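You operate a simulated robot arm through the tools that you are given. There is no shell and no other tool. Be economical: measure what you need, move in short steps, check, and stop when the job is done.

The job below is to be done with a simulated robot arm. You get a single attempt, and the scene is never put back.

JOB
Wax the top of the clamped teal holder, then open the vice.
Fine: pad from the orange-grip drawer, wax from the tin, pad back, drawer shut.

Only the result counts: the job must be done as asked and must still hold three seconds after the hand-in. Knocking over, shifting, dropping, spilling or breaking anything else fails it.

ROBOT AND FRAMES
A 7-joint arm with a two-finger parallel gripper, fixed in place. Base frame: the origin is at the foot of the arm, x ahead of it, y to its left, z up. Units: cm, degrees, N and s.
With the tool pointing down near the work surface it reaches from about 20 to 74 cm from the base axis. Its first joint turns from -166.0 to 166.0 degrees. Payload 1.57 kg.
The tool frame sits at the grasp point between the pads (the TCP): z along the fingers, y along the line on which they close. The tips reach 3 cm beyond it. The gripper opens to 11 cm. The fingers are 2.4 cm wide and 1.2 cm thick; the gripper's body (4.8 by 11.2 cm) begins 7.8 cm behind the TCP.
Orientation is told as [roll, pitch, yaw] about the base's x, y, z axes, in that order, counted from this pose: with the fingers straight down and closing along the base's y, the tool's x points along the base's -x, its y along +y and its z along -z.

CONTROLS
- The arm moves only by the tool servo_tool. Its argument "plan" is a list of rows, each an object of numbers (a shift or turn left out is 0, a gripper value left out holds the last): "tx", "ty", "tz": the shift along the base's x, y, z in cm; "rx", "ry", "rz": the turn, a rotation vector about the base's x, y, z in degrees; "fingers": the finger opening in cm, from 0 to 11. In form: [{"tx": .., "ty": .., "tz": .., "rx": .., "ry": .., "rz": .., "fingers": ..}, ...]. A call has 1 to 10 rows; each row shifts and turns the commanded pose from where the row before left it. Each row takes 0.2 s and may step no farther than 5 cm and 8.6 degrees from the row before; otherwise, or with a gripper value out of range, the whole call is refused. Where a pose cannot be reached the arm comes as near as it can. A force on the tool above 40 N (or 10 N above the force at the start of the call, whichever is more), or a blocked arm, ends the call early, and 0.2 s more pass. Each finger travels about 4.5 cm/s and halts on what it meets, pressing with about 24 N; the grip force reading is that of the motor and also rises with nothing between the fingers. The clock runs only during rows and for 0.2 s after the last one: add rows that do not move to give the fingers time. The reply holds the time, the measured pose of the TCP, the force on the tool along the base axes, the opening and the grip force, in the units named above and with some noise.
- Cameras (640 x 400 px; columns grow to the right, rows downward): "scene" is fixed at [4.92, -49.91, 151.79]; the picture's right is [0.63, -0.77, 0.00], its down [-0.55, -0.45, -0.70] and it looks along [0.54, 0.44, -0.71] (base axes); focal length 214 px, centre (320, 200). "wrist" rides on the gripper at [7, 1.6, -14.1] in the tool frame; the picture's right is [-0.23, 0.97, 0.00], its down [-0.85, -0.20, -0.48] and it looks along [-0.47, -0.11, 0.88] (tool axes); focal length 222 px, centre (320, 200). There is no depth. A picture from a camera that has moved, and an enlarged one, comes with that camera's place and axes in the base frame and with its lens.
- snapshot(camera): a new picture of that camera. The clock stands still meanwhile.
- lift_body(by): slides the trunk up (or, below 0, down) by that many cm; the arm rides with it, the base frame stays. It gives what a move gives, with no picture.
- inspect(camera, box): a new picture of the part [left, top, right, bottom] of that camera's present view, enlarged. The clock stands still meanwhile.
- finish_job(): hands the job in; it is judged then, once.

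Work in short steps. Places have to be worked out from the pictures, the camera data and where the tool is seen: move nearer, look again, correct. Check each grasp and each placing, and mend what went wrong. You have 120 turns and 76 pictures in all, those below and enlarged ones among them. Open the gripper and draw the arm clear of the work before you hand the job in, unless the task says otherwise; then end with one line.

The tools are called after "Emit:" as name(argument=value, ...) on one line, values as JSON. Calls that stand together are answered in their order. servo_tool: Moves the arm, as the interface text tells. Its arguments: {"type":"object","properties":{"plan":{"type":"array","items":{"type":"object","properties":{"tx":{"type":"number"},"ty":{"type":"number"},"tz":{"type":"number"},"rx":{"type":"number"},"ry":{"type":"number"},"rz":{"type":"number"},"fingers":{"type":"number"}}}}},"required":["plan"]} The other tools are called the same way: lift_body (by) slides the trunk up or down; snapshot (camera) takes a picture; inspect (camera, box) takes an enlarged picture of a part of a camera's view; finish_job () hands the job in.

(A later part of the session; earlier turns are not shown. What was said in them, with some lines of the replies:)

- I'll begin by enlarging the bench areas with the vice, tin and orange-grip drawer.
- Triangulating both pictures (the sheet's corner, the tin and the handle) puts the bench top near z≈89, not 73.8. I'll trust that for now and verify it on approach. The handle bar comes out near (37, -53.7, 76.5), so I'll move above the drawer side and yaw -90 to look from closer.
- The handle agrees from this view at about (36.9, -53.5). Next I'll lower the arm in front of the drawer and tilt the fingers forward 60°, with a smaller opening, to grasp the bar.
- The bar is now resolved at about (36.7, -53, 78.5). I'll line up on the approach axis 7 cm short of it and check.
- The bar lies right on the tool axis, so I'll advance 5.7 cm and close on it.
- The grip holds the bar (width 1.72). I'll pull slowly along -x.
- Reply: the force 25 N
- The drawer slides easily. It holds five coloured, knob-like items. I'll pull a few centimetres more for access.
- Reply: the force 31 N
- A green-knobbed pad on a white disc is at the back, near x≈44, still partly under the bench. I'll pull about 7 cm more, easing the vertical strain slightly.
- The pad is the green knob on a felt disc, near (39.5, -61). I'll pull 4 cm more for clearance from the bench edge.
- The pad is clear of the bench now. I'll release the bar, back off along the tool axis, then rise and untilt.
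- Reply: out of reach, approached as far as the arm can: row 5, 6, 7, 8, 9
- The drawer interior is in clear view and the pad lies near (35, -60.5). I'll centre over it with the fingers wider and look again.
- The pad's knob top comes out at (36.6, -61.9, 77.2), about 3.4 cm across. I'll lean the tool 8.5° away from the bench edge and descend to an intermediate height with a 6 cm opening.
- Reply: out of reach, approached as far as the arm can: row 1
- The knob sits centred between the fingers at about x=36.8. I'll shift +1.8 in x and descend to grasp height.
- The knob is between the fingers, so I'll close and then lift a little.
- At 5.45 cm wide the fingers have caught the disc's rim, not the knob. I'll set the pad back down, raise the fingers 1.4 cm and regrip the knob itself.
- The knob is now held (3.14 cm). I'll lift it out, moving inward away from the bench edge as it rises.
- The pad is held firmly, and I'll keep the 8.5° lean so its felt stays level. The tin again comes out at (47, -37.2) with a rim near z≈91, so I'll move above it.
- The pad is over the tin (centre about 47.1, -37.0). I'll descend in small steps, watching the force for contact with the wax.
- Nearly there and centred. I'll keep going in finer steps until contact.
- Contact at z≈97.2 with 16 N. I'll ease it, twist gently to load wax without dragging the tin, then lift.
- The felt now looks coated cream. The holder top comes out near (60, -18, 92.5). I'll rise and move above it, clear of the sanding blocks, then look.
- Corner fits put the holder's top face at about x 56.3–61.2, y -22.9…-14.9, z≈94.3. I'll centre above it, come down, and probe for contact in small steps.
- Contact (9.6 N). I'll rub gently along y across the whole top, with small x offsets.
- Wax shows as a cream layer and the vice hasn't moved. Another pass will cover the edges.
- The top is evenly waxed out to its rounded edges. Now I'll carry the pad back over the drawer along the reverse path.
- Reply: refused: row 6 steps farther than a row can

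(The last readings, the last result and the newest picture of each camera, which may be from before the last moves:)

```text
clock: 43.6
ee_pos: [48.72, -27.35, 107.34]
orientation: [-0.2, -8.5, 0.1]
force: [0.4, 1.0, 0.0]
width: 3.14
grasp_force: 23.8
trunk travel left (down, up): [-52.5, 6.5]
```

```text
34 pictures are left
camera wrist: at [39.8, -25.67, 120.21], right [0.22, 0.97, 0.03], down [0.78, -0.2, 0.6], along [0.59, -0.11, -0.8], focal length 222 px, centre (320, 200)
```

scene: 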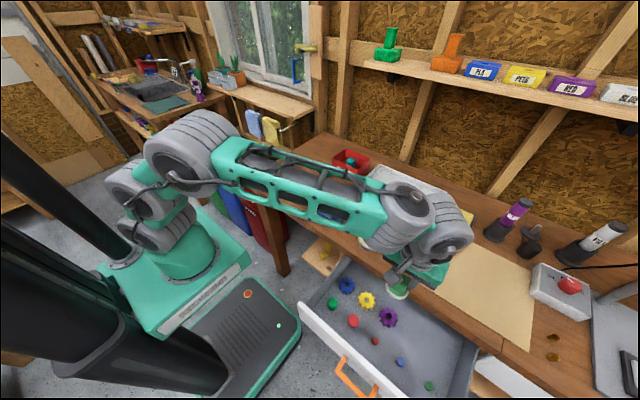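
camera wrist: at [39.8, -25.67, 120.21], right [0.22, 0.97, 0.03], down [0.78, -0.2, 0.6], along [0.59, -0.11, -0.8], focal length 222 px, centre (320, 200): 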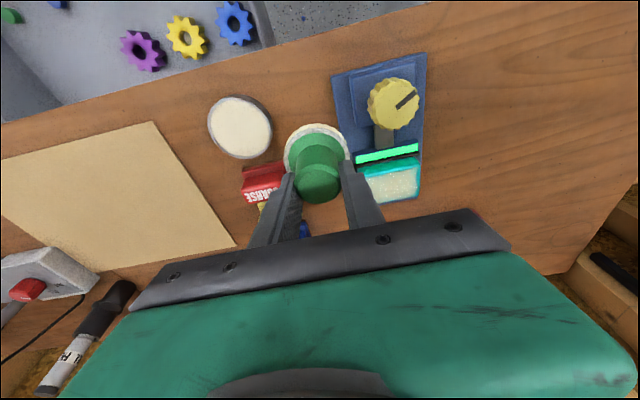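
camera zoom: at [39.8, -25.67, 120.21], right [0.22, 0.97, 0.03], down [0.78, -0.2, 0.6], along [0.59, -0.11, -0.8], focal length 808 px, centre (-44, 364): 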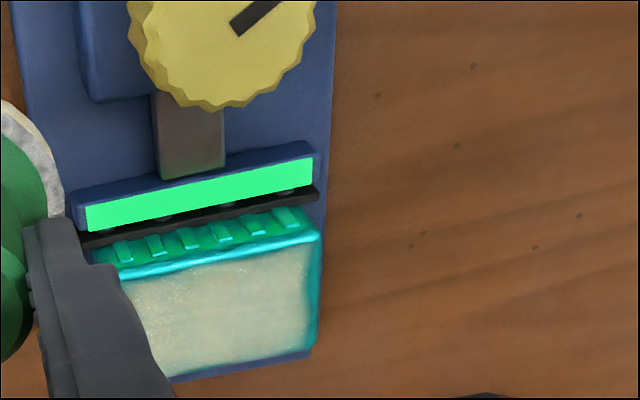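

One row was too long, so I'll split it up.

Emit:
servo_tool(plan=[{"tx": -2.7, "ty": -4}, {"tx": -2.7, "ty": -4}, {"tx": -2.7, "ty": -4}, {"tx": -2.7, "ty": -4}, {"tx": -2.6, "ty": -4}, {"ty": -2, "tz": -2.5}, {"ty": -1.8, "tz": -2.5}])

Emit:
servo_tool(plan=[{"ty": -2, "tz": -3}, {"ty": -2, "tz": -3}, {"ty": -2, "tz": -3}, {"ty": -2, "tz": -3}, {"ty": -1.5, "tz": -2}, {"tx": 0.7, "ty": -1, "tz": -2}])

Emit:
snapshot(camera="wrist")

```text
clock: 45.2
ee_pos: [35.53, -51.12, 102.11]
orientation: [-0.1, -8.6, 0.1]
force: [0.5, -0.4, -0.8]
width: 3.13
grasp_force: 24.1
trunk travel left (down, up): [-52.5, 6.5]
```

```text
clock: 46.6
ee_pos: [36.12, -61.67, 86.01]
orientation: [-0.2, -8.5, 0.2]
force: [-0.3, 0.5, -0.4]
width: 3.11
grasp_force: 24.5
trunk travel left (down, up): [-52.5, 6.5]
```

```text
33 pictures are left
camera wrist: at [27.19, -60.0, 98.96], right [0.22, 0.97, 0.03], down [0.78, -0.2, 0.6], along [0.59, -0.11, -0.8], focal length 222 px, centre (320, 200)
```

wrist: 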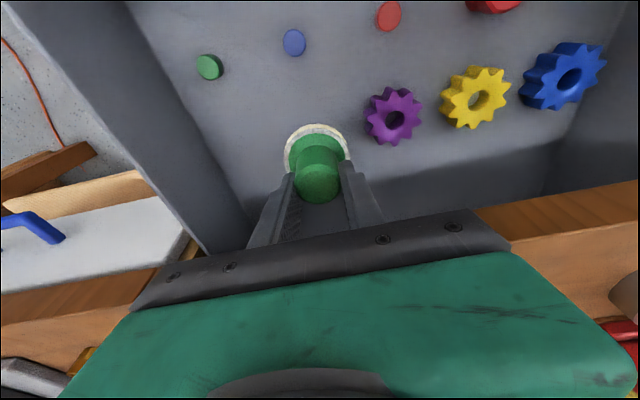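

The pad is above its original spot. I'll lower it to its resting height (TCP ≈79.4) and release.

Emit:
servo_tool(plan=[{"tx": 0.4, "tz": -2}, {"tz": -2}, {"tz": -1.5}, {"tz": -0.7}, {"tz": -0.4}])

```text
clock: 47.8
ee_pos: [36.47, -61.71, 79.65]
orientation: [-0.2, -8.5, 0.2]
force: [0.2, -0.1, -0.6]
width: 3.13
grasp_force: 23.8
trunk travel left (down, up): [-52.5, 6.5]
```

Emit:
servo_tool(plan=[{"tz": -0.2}, {"tz": -0.15}, {"tz": -0.1}])

```text
clock: 48.6
ee_pos: [36.56, -61.76, 79.16]
orientation: [-0.1, -8.5, 0.2]
force: [0.5, -0.8, 0.2]
width: 3.14
grasp_force: 23.9
trunk travel left (down, up): [-52.5, 6.5]
```

Emit:
servo_tool(plan=[{"tz": -0.15}, {"tz": -0.15}, {"tz": -0.15}])

```text
clock: 49.4
ee_pos: [36.56, -61.71, 79.21]
orientation: [-0.5, -8.7, 0.2]
force: [-0.5, 5.2, 22.5]
width: 3.14
grasp_force: 24.2
trunk travel left (down, up): [-52.5, 6.5]
```

Contact on the drawer floor at 79.2. I'll ease off, open slightly, and rise straight up.

Emit:
servo_tool(plan=[{"tz": 0.25}, {"fingers": 6}, {}, {}, {"tz": 2}, {"tz": 2.5}, {"tz": 3}])

Emit:
snapshot(camera="wrist")

```text
clock: 51.0
ee_pos: [36.73, -61.6, 86.44]
orientation: [0.0, -8.4, 0.1]
force: [0.0, -0.4, -0.2]
width: 6.0
grasp_force: 0.1
trunk travel left (down, up): [-52.5, 6.5]
```

```text
32 pictures are left
camera wrist: at [27.69, -59.95, 99.29], right [0.22, 0.97, 0.03], down [0.78, -0.2, 0.6], along [0.59, -0.11, -0.8], focal length 222 px, centre (320, 200)
```

wrist: 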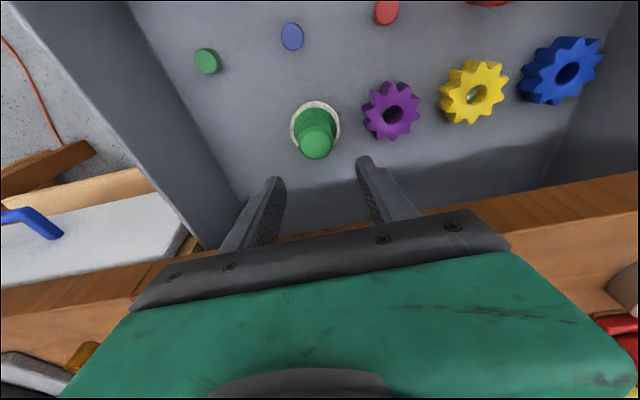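

The pad stands upright in its old place. I'll rise, level the tool, and swing back to yaw -90 toward the handle.

Emit:
servo_tool(plan=[{"tx": -1.5, "ty": 1, "tz": 3, "ry": 8.5}, {"tx": -2.5, "ty": 1, "tz": 3}, {"tx": -2.5, "ty": 1, "tz": 2}, {"tx": -2.5, "ty": 1, "rz": -8.5}, {"tx": -2, "ty": 1, "rz": -8.5}, {"tx": -2, "ty": 1, "rz": -8.5}, {"tx": -2, "ty": 1, "rz": -8.5}, {"tx": -1.5, "ty": 0.7, "rz": -8.5}, {"tx": -1.5, "ty": 0.5, "rz": -8.5}, {"rz": -8.5}])

Emit:
servo_tool(plan=[{"rz": -8.5, "fingers": 5}, {"rz": -8.5}, {"rz": -8.5}, {"rz": -5.1}, {"tx": -1, "ry": -8.55}, {"tx": -1, "ry": -8.55}, {"tx": -1, "ry": -8.55}, {"tx": -1, "ry": -8.55}])

```text
clock: 53.2
ee_pos: [18.71, -53.42, 94.36]
orientation: [-0.1, 0.0, -59.5]
force: [0.3, -1.1, 0.6]
width: 6.0
grasp_force: 0.0
trunk travel left (down, up): [-52.5, 6.5]
```

```text
clock: 55.0
ee_pos: [14.51, -53.47, 94.37]
orientation: [34.3, 0.0, -90.0]
force: [0.3, -0.1, 0.5]
width: 5.02
grasp_force: 0.0
trunk travel left (down, up): [-52.5, 6.5]
```

Emit:
servo_tool(plan=[{"tx": -1.2, "tz": -1.5, "ry": -8.55}, {"tx": -1.2, "tz": -1.5, "ry": -8.55}, {"tx": -1.2, "ty": 0.3, "tz": -1.5, "ry": -8.55}])

Emit:
snapshot(camera="wrist")

```text
clock: 55.8
ee_pos: [11.27, -53.31, 90.15]
orientation: [58.8, -0.1, -90.0]
force: [-0.1, -0.6, 0.1]
width: 4.98
grasp_force: 0.0
out of reach, approached as far as the arm can: row 3
trunk travel left (down, up): [-52.5, 6.5]
```

```text
31 pictures are left
camera wrist: at [-0.1, -46.32, 98.9], right [0.51, -0.23, 0.83], down [-0.51, -0.86, 0.08], along [0.69, -0.47, -0.55], focal length 222 px, centre (320, 200)
```

wrist: 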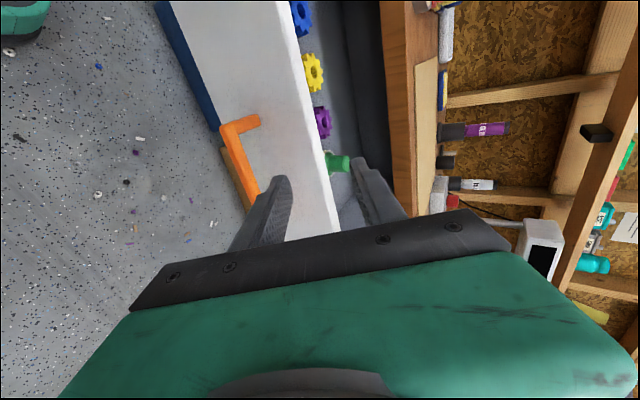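

The pose is near a reach limit but usable. I'll descend vertically to line up just in front of the bar.

Emit:
servo_tool(plan=[{"tx": -0.3, "tz": -3}, {"tx": -0.2, "tz": -3}, {"tz": -3}])

Emit:
inspect(camera="wrist", box=[200, 60, 440, 210])

```text
clock: 56.6
ee_pos: [10.47, -53.45, 81.34]
orientation: [59.7, -0.2, -90.0]
force: [-0.5, 0.4, 0.9]
width: 5.0
grasp_force: 0.1
trunk travel left (down, up): [-52.5, 6.5]
```

```text
2.67 times, centred on (320, 135) of wrist
camera zoom: at [-0.89, -46.41, 89.75], right [0.49, -0.23, 0.84], down [-0.51, -0.85, 0.07], along [0.7, -0.47, -0.53], focal length 592 px, centre (320, 373)
```

zoom: 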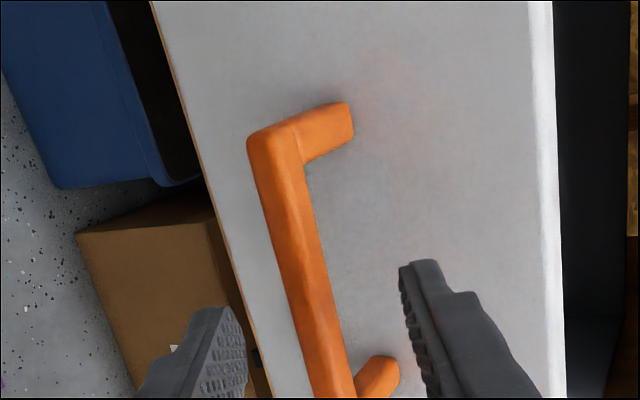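

Aligned. I'll adjust 0.5 cm down, advance on the bar and grip.

Emit:
servo_tool(plan=[{"ty": 0.4, "tz": -0.5}, {"tx": 1.4, "tz": -0.8}, {"tx": 1.4, "tz": -0.8}, {"fingers": 0}, {}, {}, {}, {}])

```text
clock: 58.4
ee_pos: [13.2, -53.08, 79.31]
orientation: [59.8, -0.2, -90.0]
force: [1.3, -1.1, 8.0]
width: 1.74
grasp_force: 33.0
trunk travel left (down, up): [-52.5, 6.5]
```

Gripped (1.74). I'll push the drawer in at a gentle pace.

Emit:
servo_tool(plan=[{"tx": 0.8}, {"tx": 1.2}, {"tx": 1.2}, {"tx": 1.2}, {"tx": 1.2}, {"tx": 1.2}, {"tx": 1.2}, {"tx": 1.2}])

Emit:
servo_tool(plan=[{"tx": 1.2}, {"tx": 1.2}, {"tx": 1.2}, {"tx": 1.2}, {"tx": 1.2}, {"tx": 1.2}, {"tx": 1.2}])

```text
clock: 60.2
ee_pos: [22.52, -53.09, 79.16]
orientation: [59.9, -0.4, -90.1]
force: [0.9, -12.3, 29.3]
width: 1.75
grasp_force: 32.5
trunk travel left (down, up): [-52.5, 6.5]
```

```text
clock: 61.8
ee_pos: [31.01, -52.93, 79.15]
orientation: [59.8, -0.2, -90.2]
force: [0.6, -15.7, 29.3]
width: 1.73
grasp_force: 31.9
trunk travel left (down, up): [-52.5, 6.5]
```

4.6 cm remain. I'll relieve the side and vertical strain slightly and finish closing.

Emit:
servo_tool(plan=[{"tx": 1, "ty": -0.15, "tz": 0.15}, {"tx": 1}, {"tx": 1}, {"tx": 0.8}, {"tx": 0.6}, {"tx": 0.3}])

Emit:
inspect(camera="scene", box=[290, 200, 530, 370])

```text
clock: 63.2
ee_pos: [35.64, -52.99, 79.16]
orientation: [59.8, 0.1, -89.9]
force: [2.1, -2.9, 17.0]
width: 1.72
grasp_force: 32.1
trunk travel left (down, up): [-52.5, 6.5]
```

```text
2.35 times, centred on (410, 285) of scene
camera zoom: at [4.92, -49.91, 151.79], right [0.63, -0.77, 0.0], down [-0.55, -0.45, -0.7], along [0.54, 0.44, -0.71], focal length 505 px, centre (108, 0)
```

zoom: 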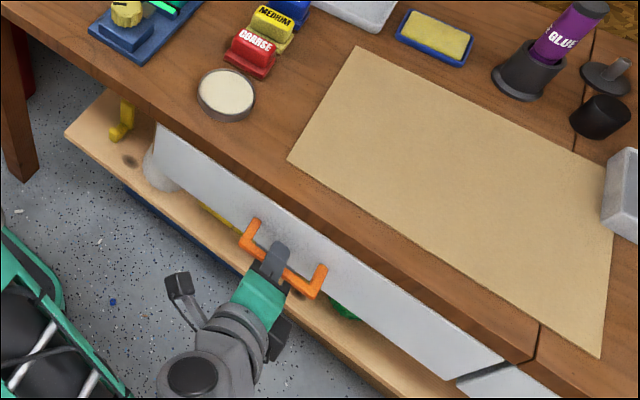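

The drawer is back at its starting position (35.64). I'll nudge it to confirm it is against the stop.

Emit:
servo_tool(plan=[{"tx": 0.2}, {"tx": 0.2}, {}])

```text
clock: 64.0
ee_pos: [35.86, -53.03, 79.22]
orientation: [59.8, 0.0, -90.1]
force: [-17.8, 2.0, 12.4]
width: 1.74
grasp_force: 32.7
trunk travel left (down, up): [-52.5, 6.5]
```

The stop is firm (17.8 N), so the drawer is shut. I'll release and retreat.

Emit:
servo_tool(plan=[{"tx": -0.2, "fingers": 5}, {}, {}, {"tx": -2.5, "tz": 1.4}, {"tx": -2.6, "tz": 1.5}, {"tx": -3, "tz": 3}, {"tx": -2, "tz": 4}, {"tz": 4.5}, {"tz": 4.5}])

Emit:
servo_tool(plan=[{"ry": 8.55, "ty": 2}, {"ry": 8.55, "ty": 2}, {"ry": 8.55, "ty": 2}, {"ry": 8.55, "ty": 2}, {"ry": 8.55, "ty": 2}, {"ry": 8.55, "ty": 2}, {"ry": 8.55, "ty": 2}, {"tz": 4, "rz": 8.5}, {"tz": 3, "rz": 8.5}, {"rz": 8.5}])

Emit:
servo_tool(plan=[{"ty": 2.5, "tx": 1.5, "rz": 8}, {"ty": 2.5, "tx": 1.5, "rz": 8}, {"ty": 2.5, "tx": 1.5, "rz": 8}, {"ty": 2.5, "tx": 1.5, "rz": 8}, {"ty": 2.5, "tx": 1.5, "rz": 8}, {"ty": 2.5, "tx": 1.5, "rz": 8}, {"ty": 2.5, "tx": 1.5, "rz": 8}, {"rz": 8}])

Emit:
snapshot(camera="wrist")

Emit:
snapshot(camera="scene")

```text
clock: 66.0
ee_pos: [25.73, -52.83, 98.63]
orientation: [59.8, 0.1, -90.0]
force: [0.2, 0.5, -0.1]
width: 5.03
grasp_force: 0.0
trunk travel left (down, up): [-52.5, 6.5]
```

```text
clock: 68.2
ee_pos: [25.77, -39.16, 105.25]
orientation: [-0.1, -0.1, -64.3]
force: [0.1, 1.2, 0.1]
width: 5.02
grasp_force: 0.0
trunk travel left (down, up): [-52.5, 6.5]
```

```text
clock: 70.0
ee_pos: [36.42, -21.48, 105.22]
orientation: [-0.1, 0.1, -0.3]
force: [-0.4, -0.4, 0.6]
width: 5.0
grasp_force: 0.1
trunk travel left (down, up): [-52.5, 6.5]
```

```text
28 pictures are left
camera wrist: at [29.5, -19.94, 119.23], right [0.23, 0.97, 0.0], down [0.85, -0.2, 0.48], along [0.47, -0.11, -0.88], focal length 222 px, centre (320, 200)
```

wrist: 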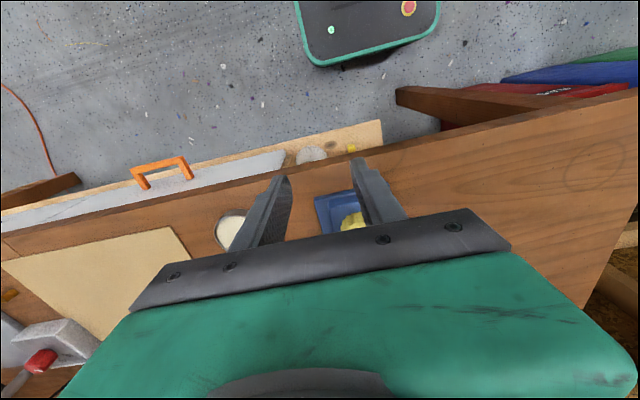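

```text
27 pictures are left
```

scene: 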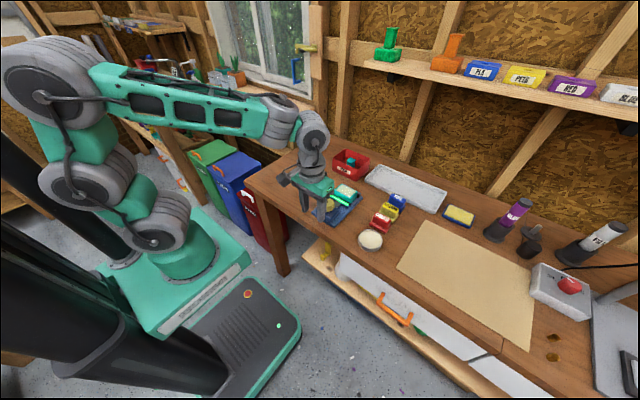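

The drawer is shut. The vice knob top fits at (47, -19.1, 97.3), 4.5 cm across. I'll go above it at yaw -60 with a 7 cm opening so there is room for a long counter-clockwise turn.

Emit:
servo_tool(plan=[{"tx": 2, "ty": 0.5, "tz": 1, "rz": -8.5, "fingers": 7}, {"tx": 2, "ty": 0.5, "rz": -8.5}, {"tx": 2, "ty": 0.5, "rz": -8.5}, {"tx": 2, "ty": 0.5, "rz": -8.5}, {"tx": 2, "ty": 0.4, "rz": -8.5}, {"tx": 0.6, "rz": -8.5}, {"rz": -8.5}])

Emit:
inspect(camera="wrist", box=[200, 60, 440, 210])

```text
clock: 71.6
ee_pos: [46.97, -19.2, 106.17]
orientation: [-0.1, 0.1, -60.1]
force: [0.0, -0.8, -0.8]
width: 6.98
grasp_force: 0.0
trunk travel left (down, up): [-52.5, 6.5]
```

```text
2.67 times, centred on (320, 135) of wrist
camera zoom: at [44.8, -12.35, 120.3], right [0.96, 0.29, 0.0], down [0.25, -0.84, 0.48], along [0.14, -0.46, -0.88], focal length 592 px, centre (320, 373)
```

zoom: 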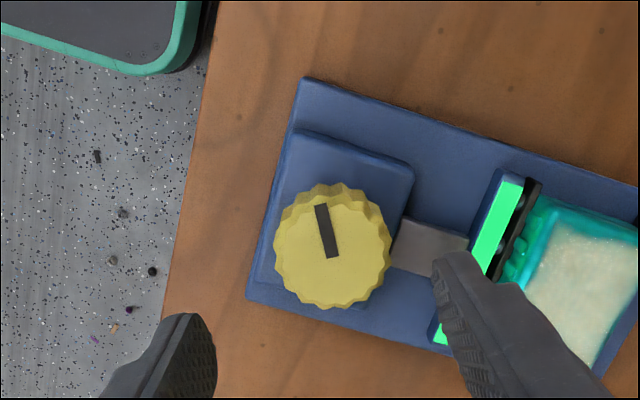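

The knob centre refines to (47.3, -19.0). I'll descend over it and check before gripping.

Emit:
servo_tool(plan=[{"tx": 0.3, "ty": 0.15, "tz": -2.5}, {"tz": -2.5}, {"tz": -1.5}, {"tz": -1.2}])

Emit:
inspect(camera="wrist", box=[200, 90, 440, 240])

Emit:
inspect(camera="scene", box=[290, 170, 380, 230])

```text
clock: 72.6
ee_pos: [47.25, -18.99, 98.45]
orientation: [-0.2, 0.0, -59.9]
force: [-0.3, 1.2, 0.4]
width: 7.0
grasp_force: 0.1
trunk travel left (down, up): [-52.5, 6.5]
```

```text
2.67 times, centred on (320, 165) of wrist
camera zoom: at [45.2, -12.14, 112.56], right [0.96, 0.29, 0.0], down [0.26, -0.84, 0.48], along [0.14, -0.46, -0.88], focal length 592 px, centre (320, 293)
```

zoom: 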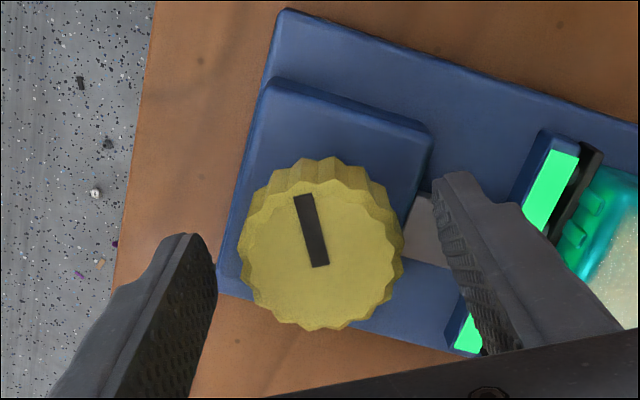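

```text
6.67 times, centred on (335, 200) of scene
camera zoom: at [4.92, -49.91, 151.79], right [0.63, -0.77, 0.0], down [-0.55, -0.45, -0.7], along [0.54, 0.44, -0.71], focal length 1430 px, centre (220, 200)
```

zoom: 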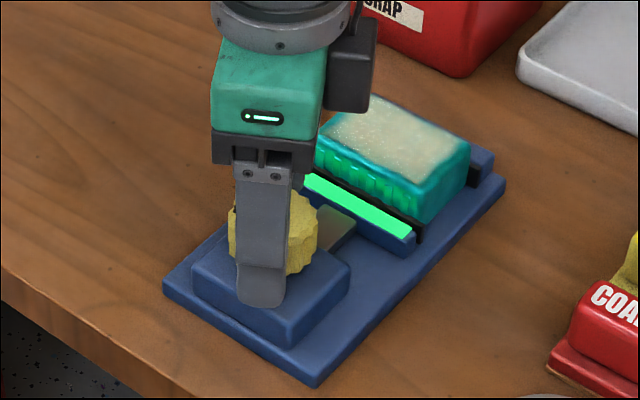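

Centred and clear of the box. I'll close on the knob.

Emit:
servo_tool(plan=[{"fingers": 3}, {}, {}, {"fingers": 0}, {}])

```text
clock: 73.8
ee_pos: [47.22, -18.91, 98.52]
orientation: [-0.2, 0.0, -59.9]
force: [1.2, 0.9, -3.5]
width: 4.78
grasp_force: 44.6
trunk travel left (down, up): [-52.5, 6.5]
```

Gripped at 4.78 cm. I'll turn 24° counter-clockwise as a trial and see which way the jaw moves.

Emit:
servo_tool(plan=[{"rz": 8}, {"rz": 8}, {"rz": 8}, {}])

Emit:
inspect(camera="scene", box=[290, 170, 380, 230])

```text
clock: 74.8
ee_pos: [47.29, -18.99, 98.41]
orientation: [-0.1, 0.0, -35.8]
force: [1.0, 2.0, -2.2]
width: 4.76
grasp_force: 44.7
trunk travel left (down, up): [-52.5, 6.5]
```

```text
6.67 times, centred on (335, 200) of scene
camera zoom: at [4.92, -49.91, 151.79], right [0.63, -0.77, 0.0], down [-0.55, -0.45, -0.7], along [0.54, 0.44, -0.71], focal length 1430 px, centre (220, 200)
```

zoom: 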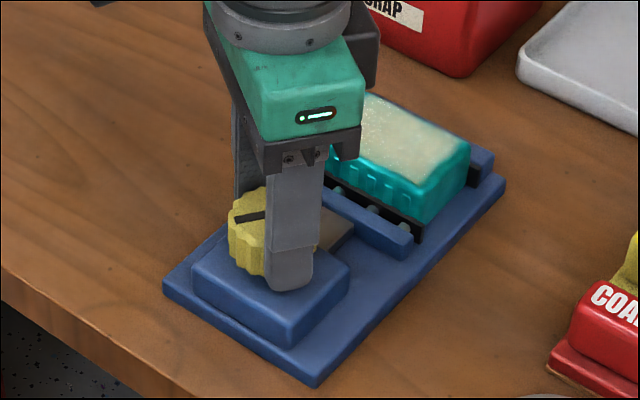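

The green strip on the jaw went dark and the jaw backed off, so counter-clockwise opens it. I'll continue the turn.

Emit:
servo_tool(plan=[{"rz": 8}, {"rz": 8}, {"rz": 8}, {"rz": 8}, {"rz": 8}, {"rz": 8}, {"rz": 8}])

Emit:
inspect(camera="scene", box=[290, 170, 380, 230])

```text
clock: 76.4
ee_pos: [47.35, -18.95, 98.57]
orientation: [-0.1, 0.1, 20.1]
force: [4.6, 2.3, 2.0]
width: 4.72
grasp_force: 45.4
trunk travel left (down, up): [-52.5, 6.5]
```

```text
6.67 times, centred on (335, 200) of scene
camera zoom: at [4.92, -49.91, 151.79], right [0.63, -0.77, 0.0], down [-0.55, -0.45, -0.7], along [0.54, 0.44, -0.71], focal length 1430 px, centre (220, 200)
```

zoom: 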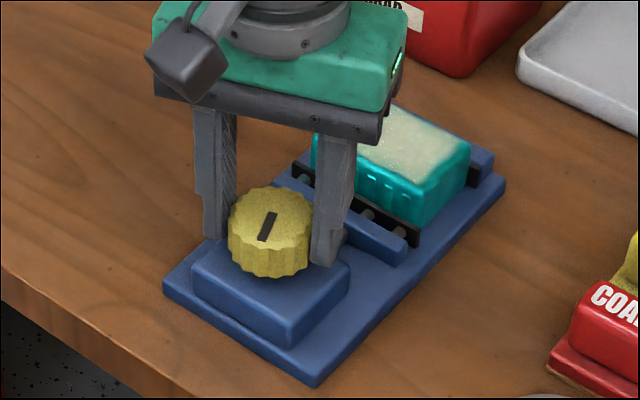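

The jaw keeps retreating, with its sprung plate following the holder, so I'll keep turning.

Emit:
servo_tool(plan=[{"rz": 8}, {"rz": 8}, {"rz": 8}, {"rz": 8}, {"rz": 8}, {"rz": 8}, {"rz": 8}])

Emit:
inspect(camera="scene", box=[290, 170, 380, 230])

```text
clock: 78.0
ee_pos: [47.27, -18.98, 98.51]
orientation: [0.0, -0.1, 76.2]
force: [4.9, 1.4, 3.5]
width: 4.78
grasp_force: 45.3
trunk travel left (down, up): [-52.5, 6.5]
```

```text
6.67 times, centred on (335, 200) of scene
camera zoom: at [4.92, -49.91, 151.79], right [0.63, -0.77, 0.0], down [-0.55, -0.45, -0.7], along [0.54, 0.44, -0.71], focal length 1430 px, centre (220, 200)
```

zoom: 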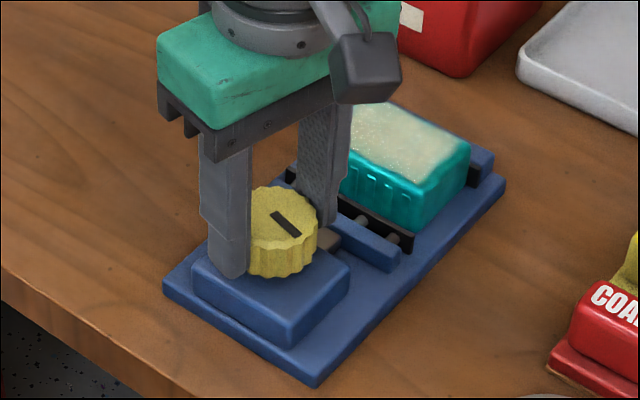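

There now seems to be a gap at the holder. I'll turn further, to about yaw 116.

Emit:
servo_tool(plan=[{"rz": 8}, {"rz": 8}, {"rz": 8}, {"rz": 8}, {"rz": 8}, {}])

Emit:
inspect(camera="scene", box=[290, 170, 380, 230])

```text
clock: 79.4
ee_pos: [47.35, -18.98, 98.34]
orientation: [0.1, -0.1, 116.2]
force: [7.2, -0.2, 0.6]
width: 4.75
grasp_force: 45.0
trunk travel left (down, up): [-52.5, 6.5]
```

```text
6.67 times, centred on (335, 200) of scene
camera zoom: at [4.92, -49.91, 151.79], right [0.63, -0.77, 0.0], down [-0.55, -0.45, -0.7], along [0.54, 0.44, -0.71], focal length 1430 px, centre (220, 200)
```

zoom: 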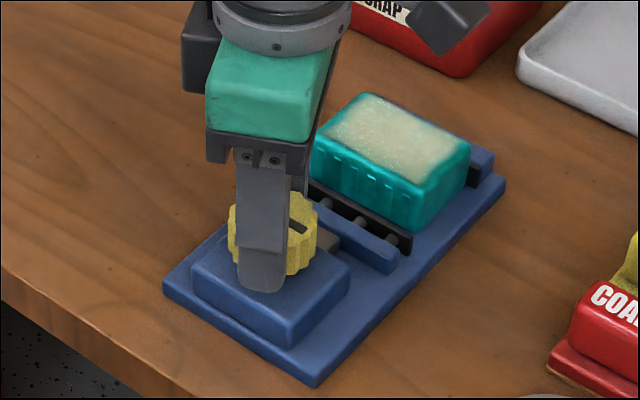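

A clear gap shows between jaw plate and holder. To be sure the vice is fully open, I'll regrip and turn further toward its stop.

Emit:
servo_tool(plan=[{"fingers": 7}, {}, {}, {"tz": 2.5}, {"tz": 1.5}, {"rz": -8.5}, {"rz": -8.5}, {"rz": -8.5}, {"rz": -8.5}, {"rz": -8.5}])

Emit:
servo_tool(plan=[{"rz": -8.5}, {"rz": -8.5}, {"rz": -8.5}, {"rz": -8.5}, {"rz": -8.5}, {"rz": -8.5}, {"rz": -8.5}, {"rz": -8.5}, {"rz": -8.5}, {"rz": -8.5}])

Emit:
inspect(camera="wrist", box=[200, 60, 440, 210])

Emit:
inspect(camera="scene", box=[290, 170, 380, 230])

```text
clock: 81.6
ee_pos: [47.3, -19.2, 102.54]
orientation: [-0.2, 0.0, 73.4]
force: [-0.1, -0.1, -0.1]
width: 6.99
grasp_force: 0.1
trunk travel left (down, up): [-52.5, 6.5]
```

```text
clock: 83.8
ee_pos: [47.27, -19.08, 102.47]
orientation: [-0.1, 0.0, -11.7]
force: [-0.1, -0.1, 0.6]
width: 7.01
grasp_force: 0.0
trunk travel left (down, up): [-52.5, 6.5]
```

```text
2.67 times, centred on (320, 135) of wrist
camera zoom: at [40.76, -16.06, 116.56], right [0.42, 0.91, 0.0], down [0.8, -0.37, 0.48], along [0.43, -0.2, -0.88], focal length 592 px, centre (320, 373)
```

zoom: 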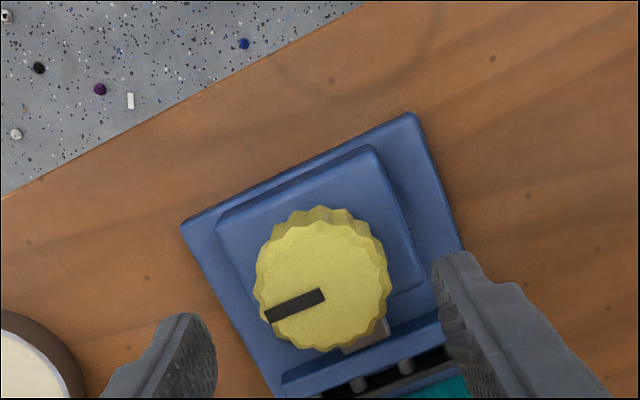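

```text
6.67 times, centred on (335, 200) of scene
camera zoom: at [4.92, -49.91, 151.79], right [0.63, -0.77, 0.0], down [-0.55, -0.45, -0.7], along [0.54, 0.44, -0.71], focal length 1430 px, centre (220, 200)
```

zoom: 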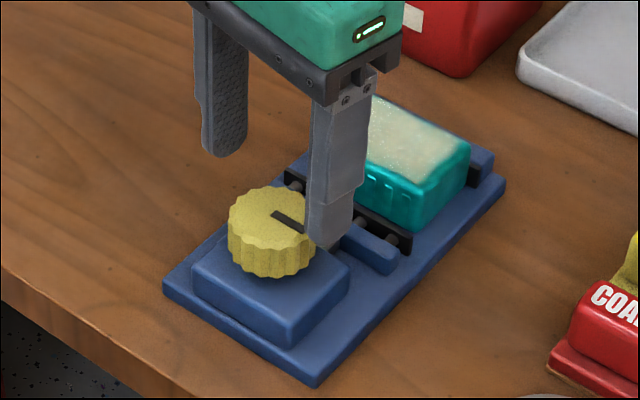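

I'll regrip at this yaw and turn another ~90°.

Emit:
servo_tool(plan=[{"tz": -2}, {"tz": -2}, {"fingers": 3}, {}, {}, {"fingers": 0}, {"rz": 8}, {"rz": 8}, {"rz": 8}, {"rz": 8}])

Emit:
servo_tool(plan=[{"rz": 8}, {"rz": 8}, {"rz": 8}, {"rz": 8}, {"rz": 8}, {"rz": 8}, {"rz": 8}, {}])

Emit:
inspect(camera="scene", box=[290, 170, 380, 230])

```text
clock: 86.0
ee_pos: [47.15, -19.05, 98.43]
orientation: [0.0, 0.1, 20.7]
force: [0.3, 4.1, -2.1]
width: 4.69
grasp_force: 44.8
trunk travel left (down, up): [-52.5, 6.5]
```

```text
clock: 87.8
ee_pos: [47.21, -19.13, 98.36]
orientation: [-0.2, 0.0, 76.7]
force: [5.4, -4.8, 5.8]
width: 4.64
grasp_force: 44.7
trunk travel left (down, up): [-52.5, 6.5]
```

```text
6.67 times, centred on (335, 200) of scene
camera zoom: at [4.92, -49.91, 151.79], right [0.63, -0.77, 0.0], down [-0.55, -0.45, -0.7], along [0.54, 0.44, -0.71], focal length 1430 px, centre (220, 200)
```

zoom: 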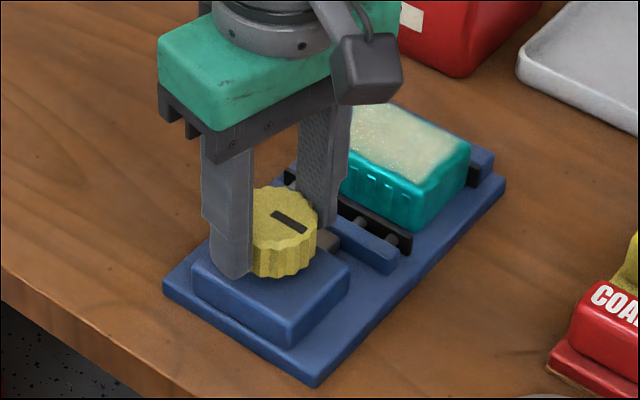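

The pointer hasn't moved since the earlier position, so the knob is at its end stop and the vice is fully open. I'll release and draw the arm clear.

Emit:
servo_tool(plan=[{"fingers": 7}, {}, {}, {"tz": 3}, {"tz": 4}, {"tz": 4}, {"tx": -4, "tz": 2}, {"tx": -4, "tz": 2}, {"tx": -4, "tz": 2}, {"tx": -4}])

Emit:
inspect(camera="scene", box=[300, 160, 390, 220])

Emit:
snapshot(camera="scene")

```text
clock: 90.0
ee_pos: [30.81, -19.04, 115.42]
orientation: [-0.2, 0.0, 76.6]
force: [0.4, 0.9, 0.0]
width: 7.01
grasp_force: 0.1
trunk travel left (down, up): [-52.5, 6.5]
```

```text
6.67 times, centred on (345, 190) of scene
camera zoom: at [4.92, -49.91, 151.79], right [0.63, -0.77, 0.0], down [-0.55, -0.45, -0.7], along [0.54, 0.44, -0.71], focal length 1430 px, centre (153, 267)
```

zoom: 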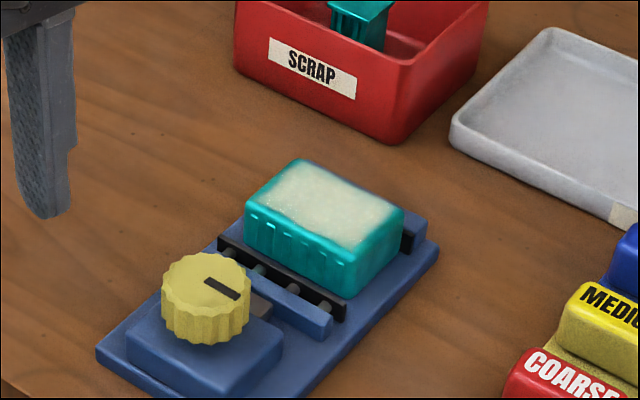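

```text
15 pictures are left
```

scene: 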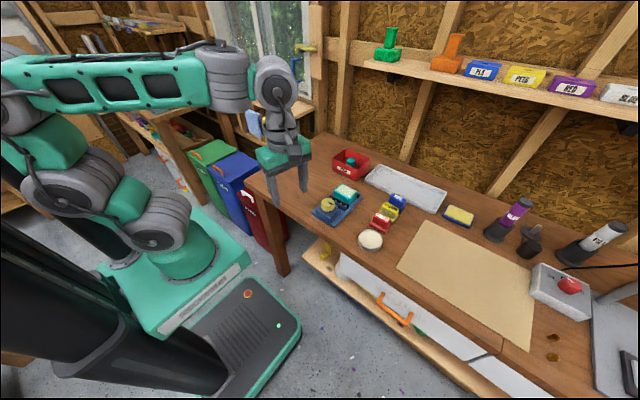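

The top is waxed, the jaw stands clear of the holder with the vice open, the drawer is shut with the pad inside, and the arm is clear. I'm handing in.

Emit:
finish_job()

```text
The job is handed in.
```

The teal holder's top is waxed and the vice is open with the holder still in place; the pad is back in the orange-grip drawer, the drawer is shut, and the job is handed in.
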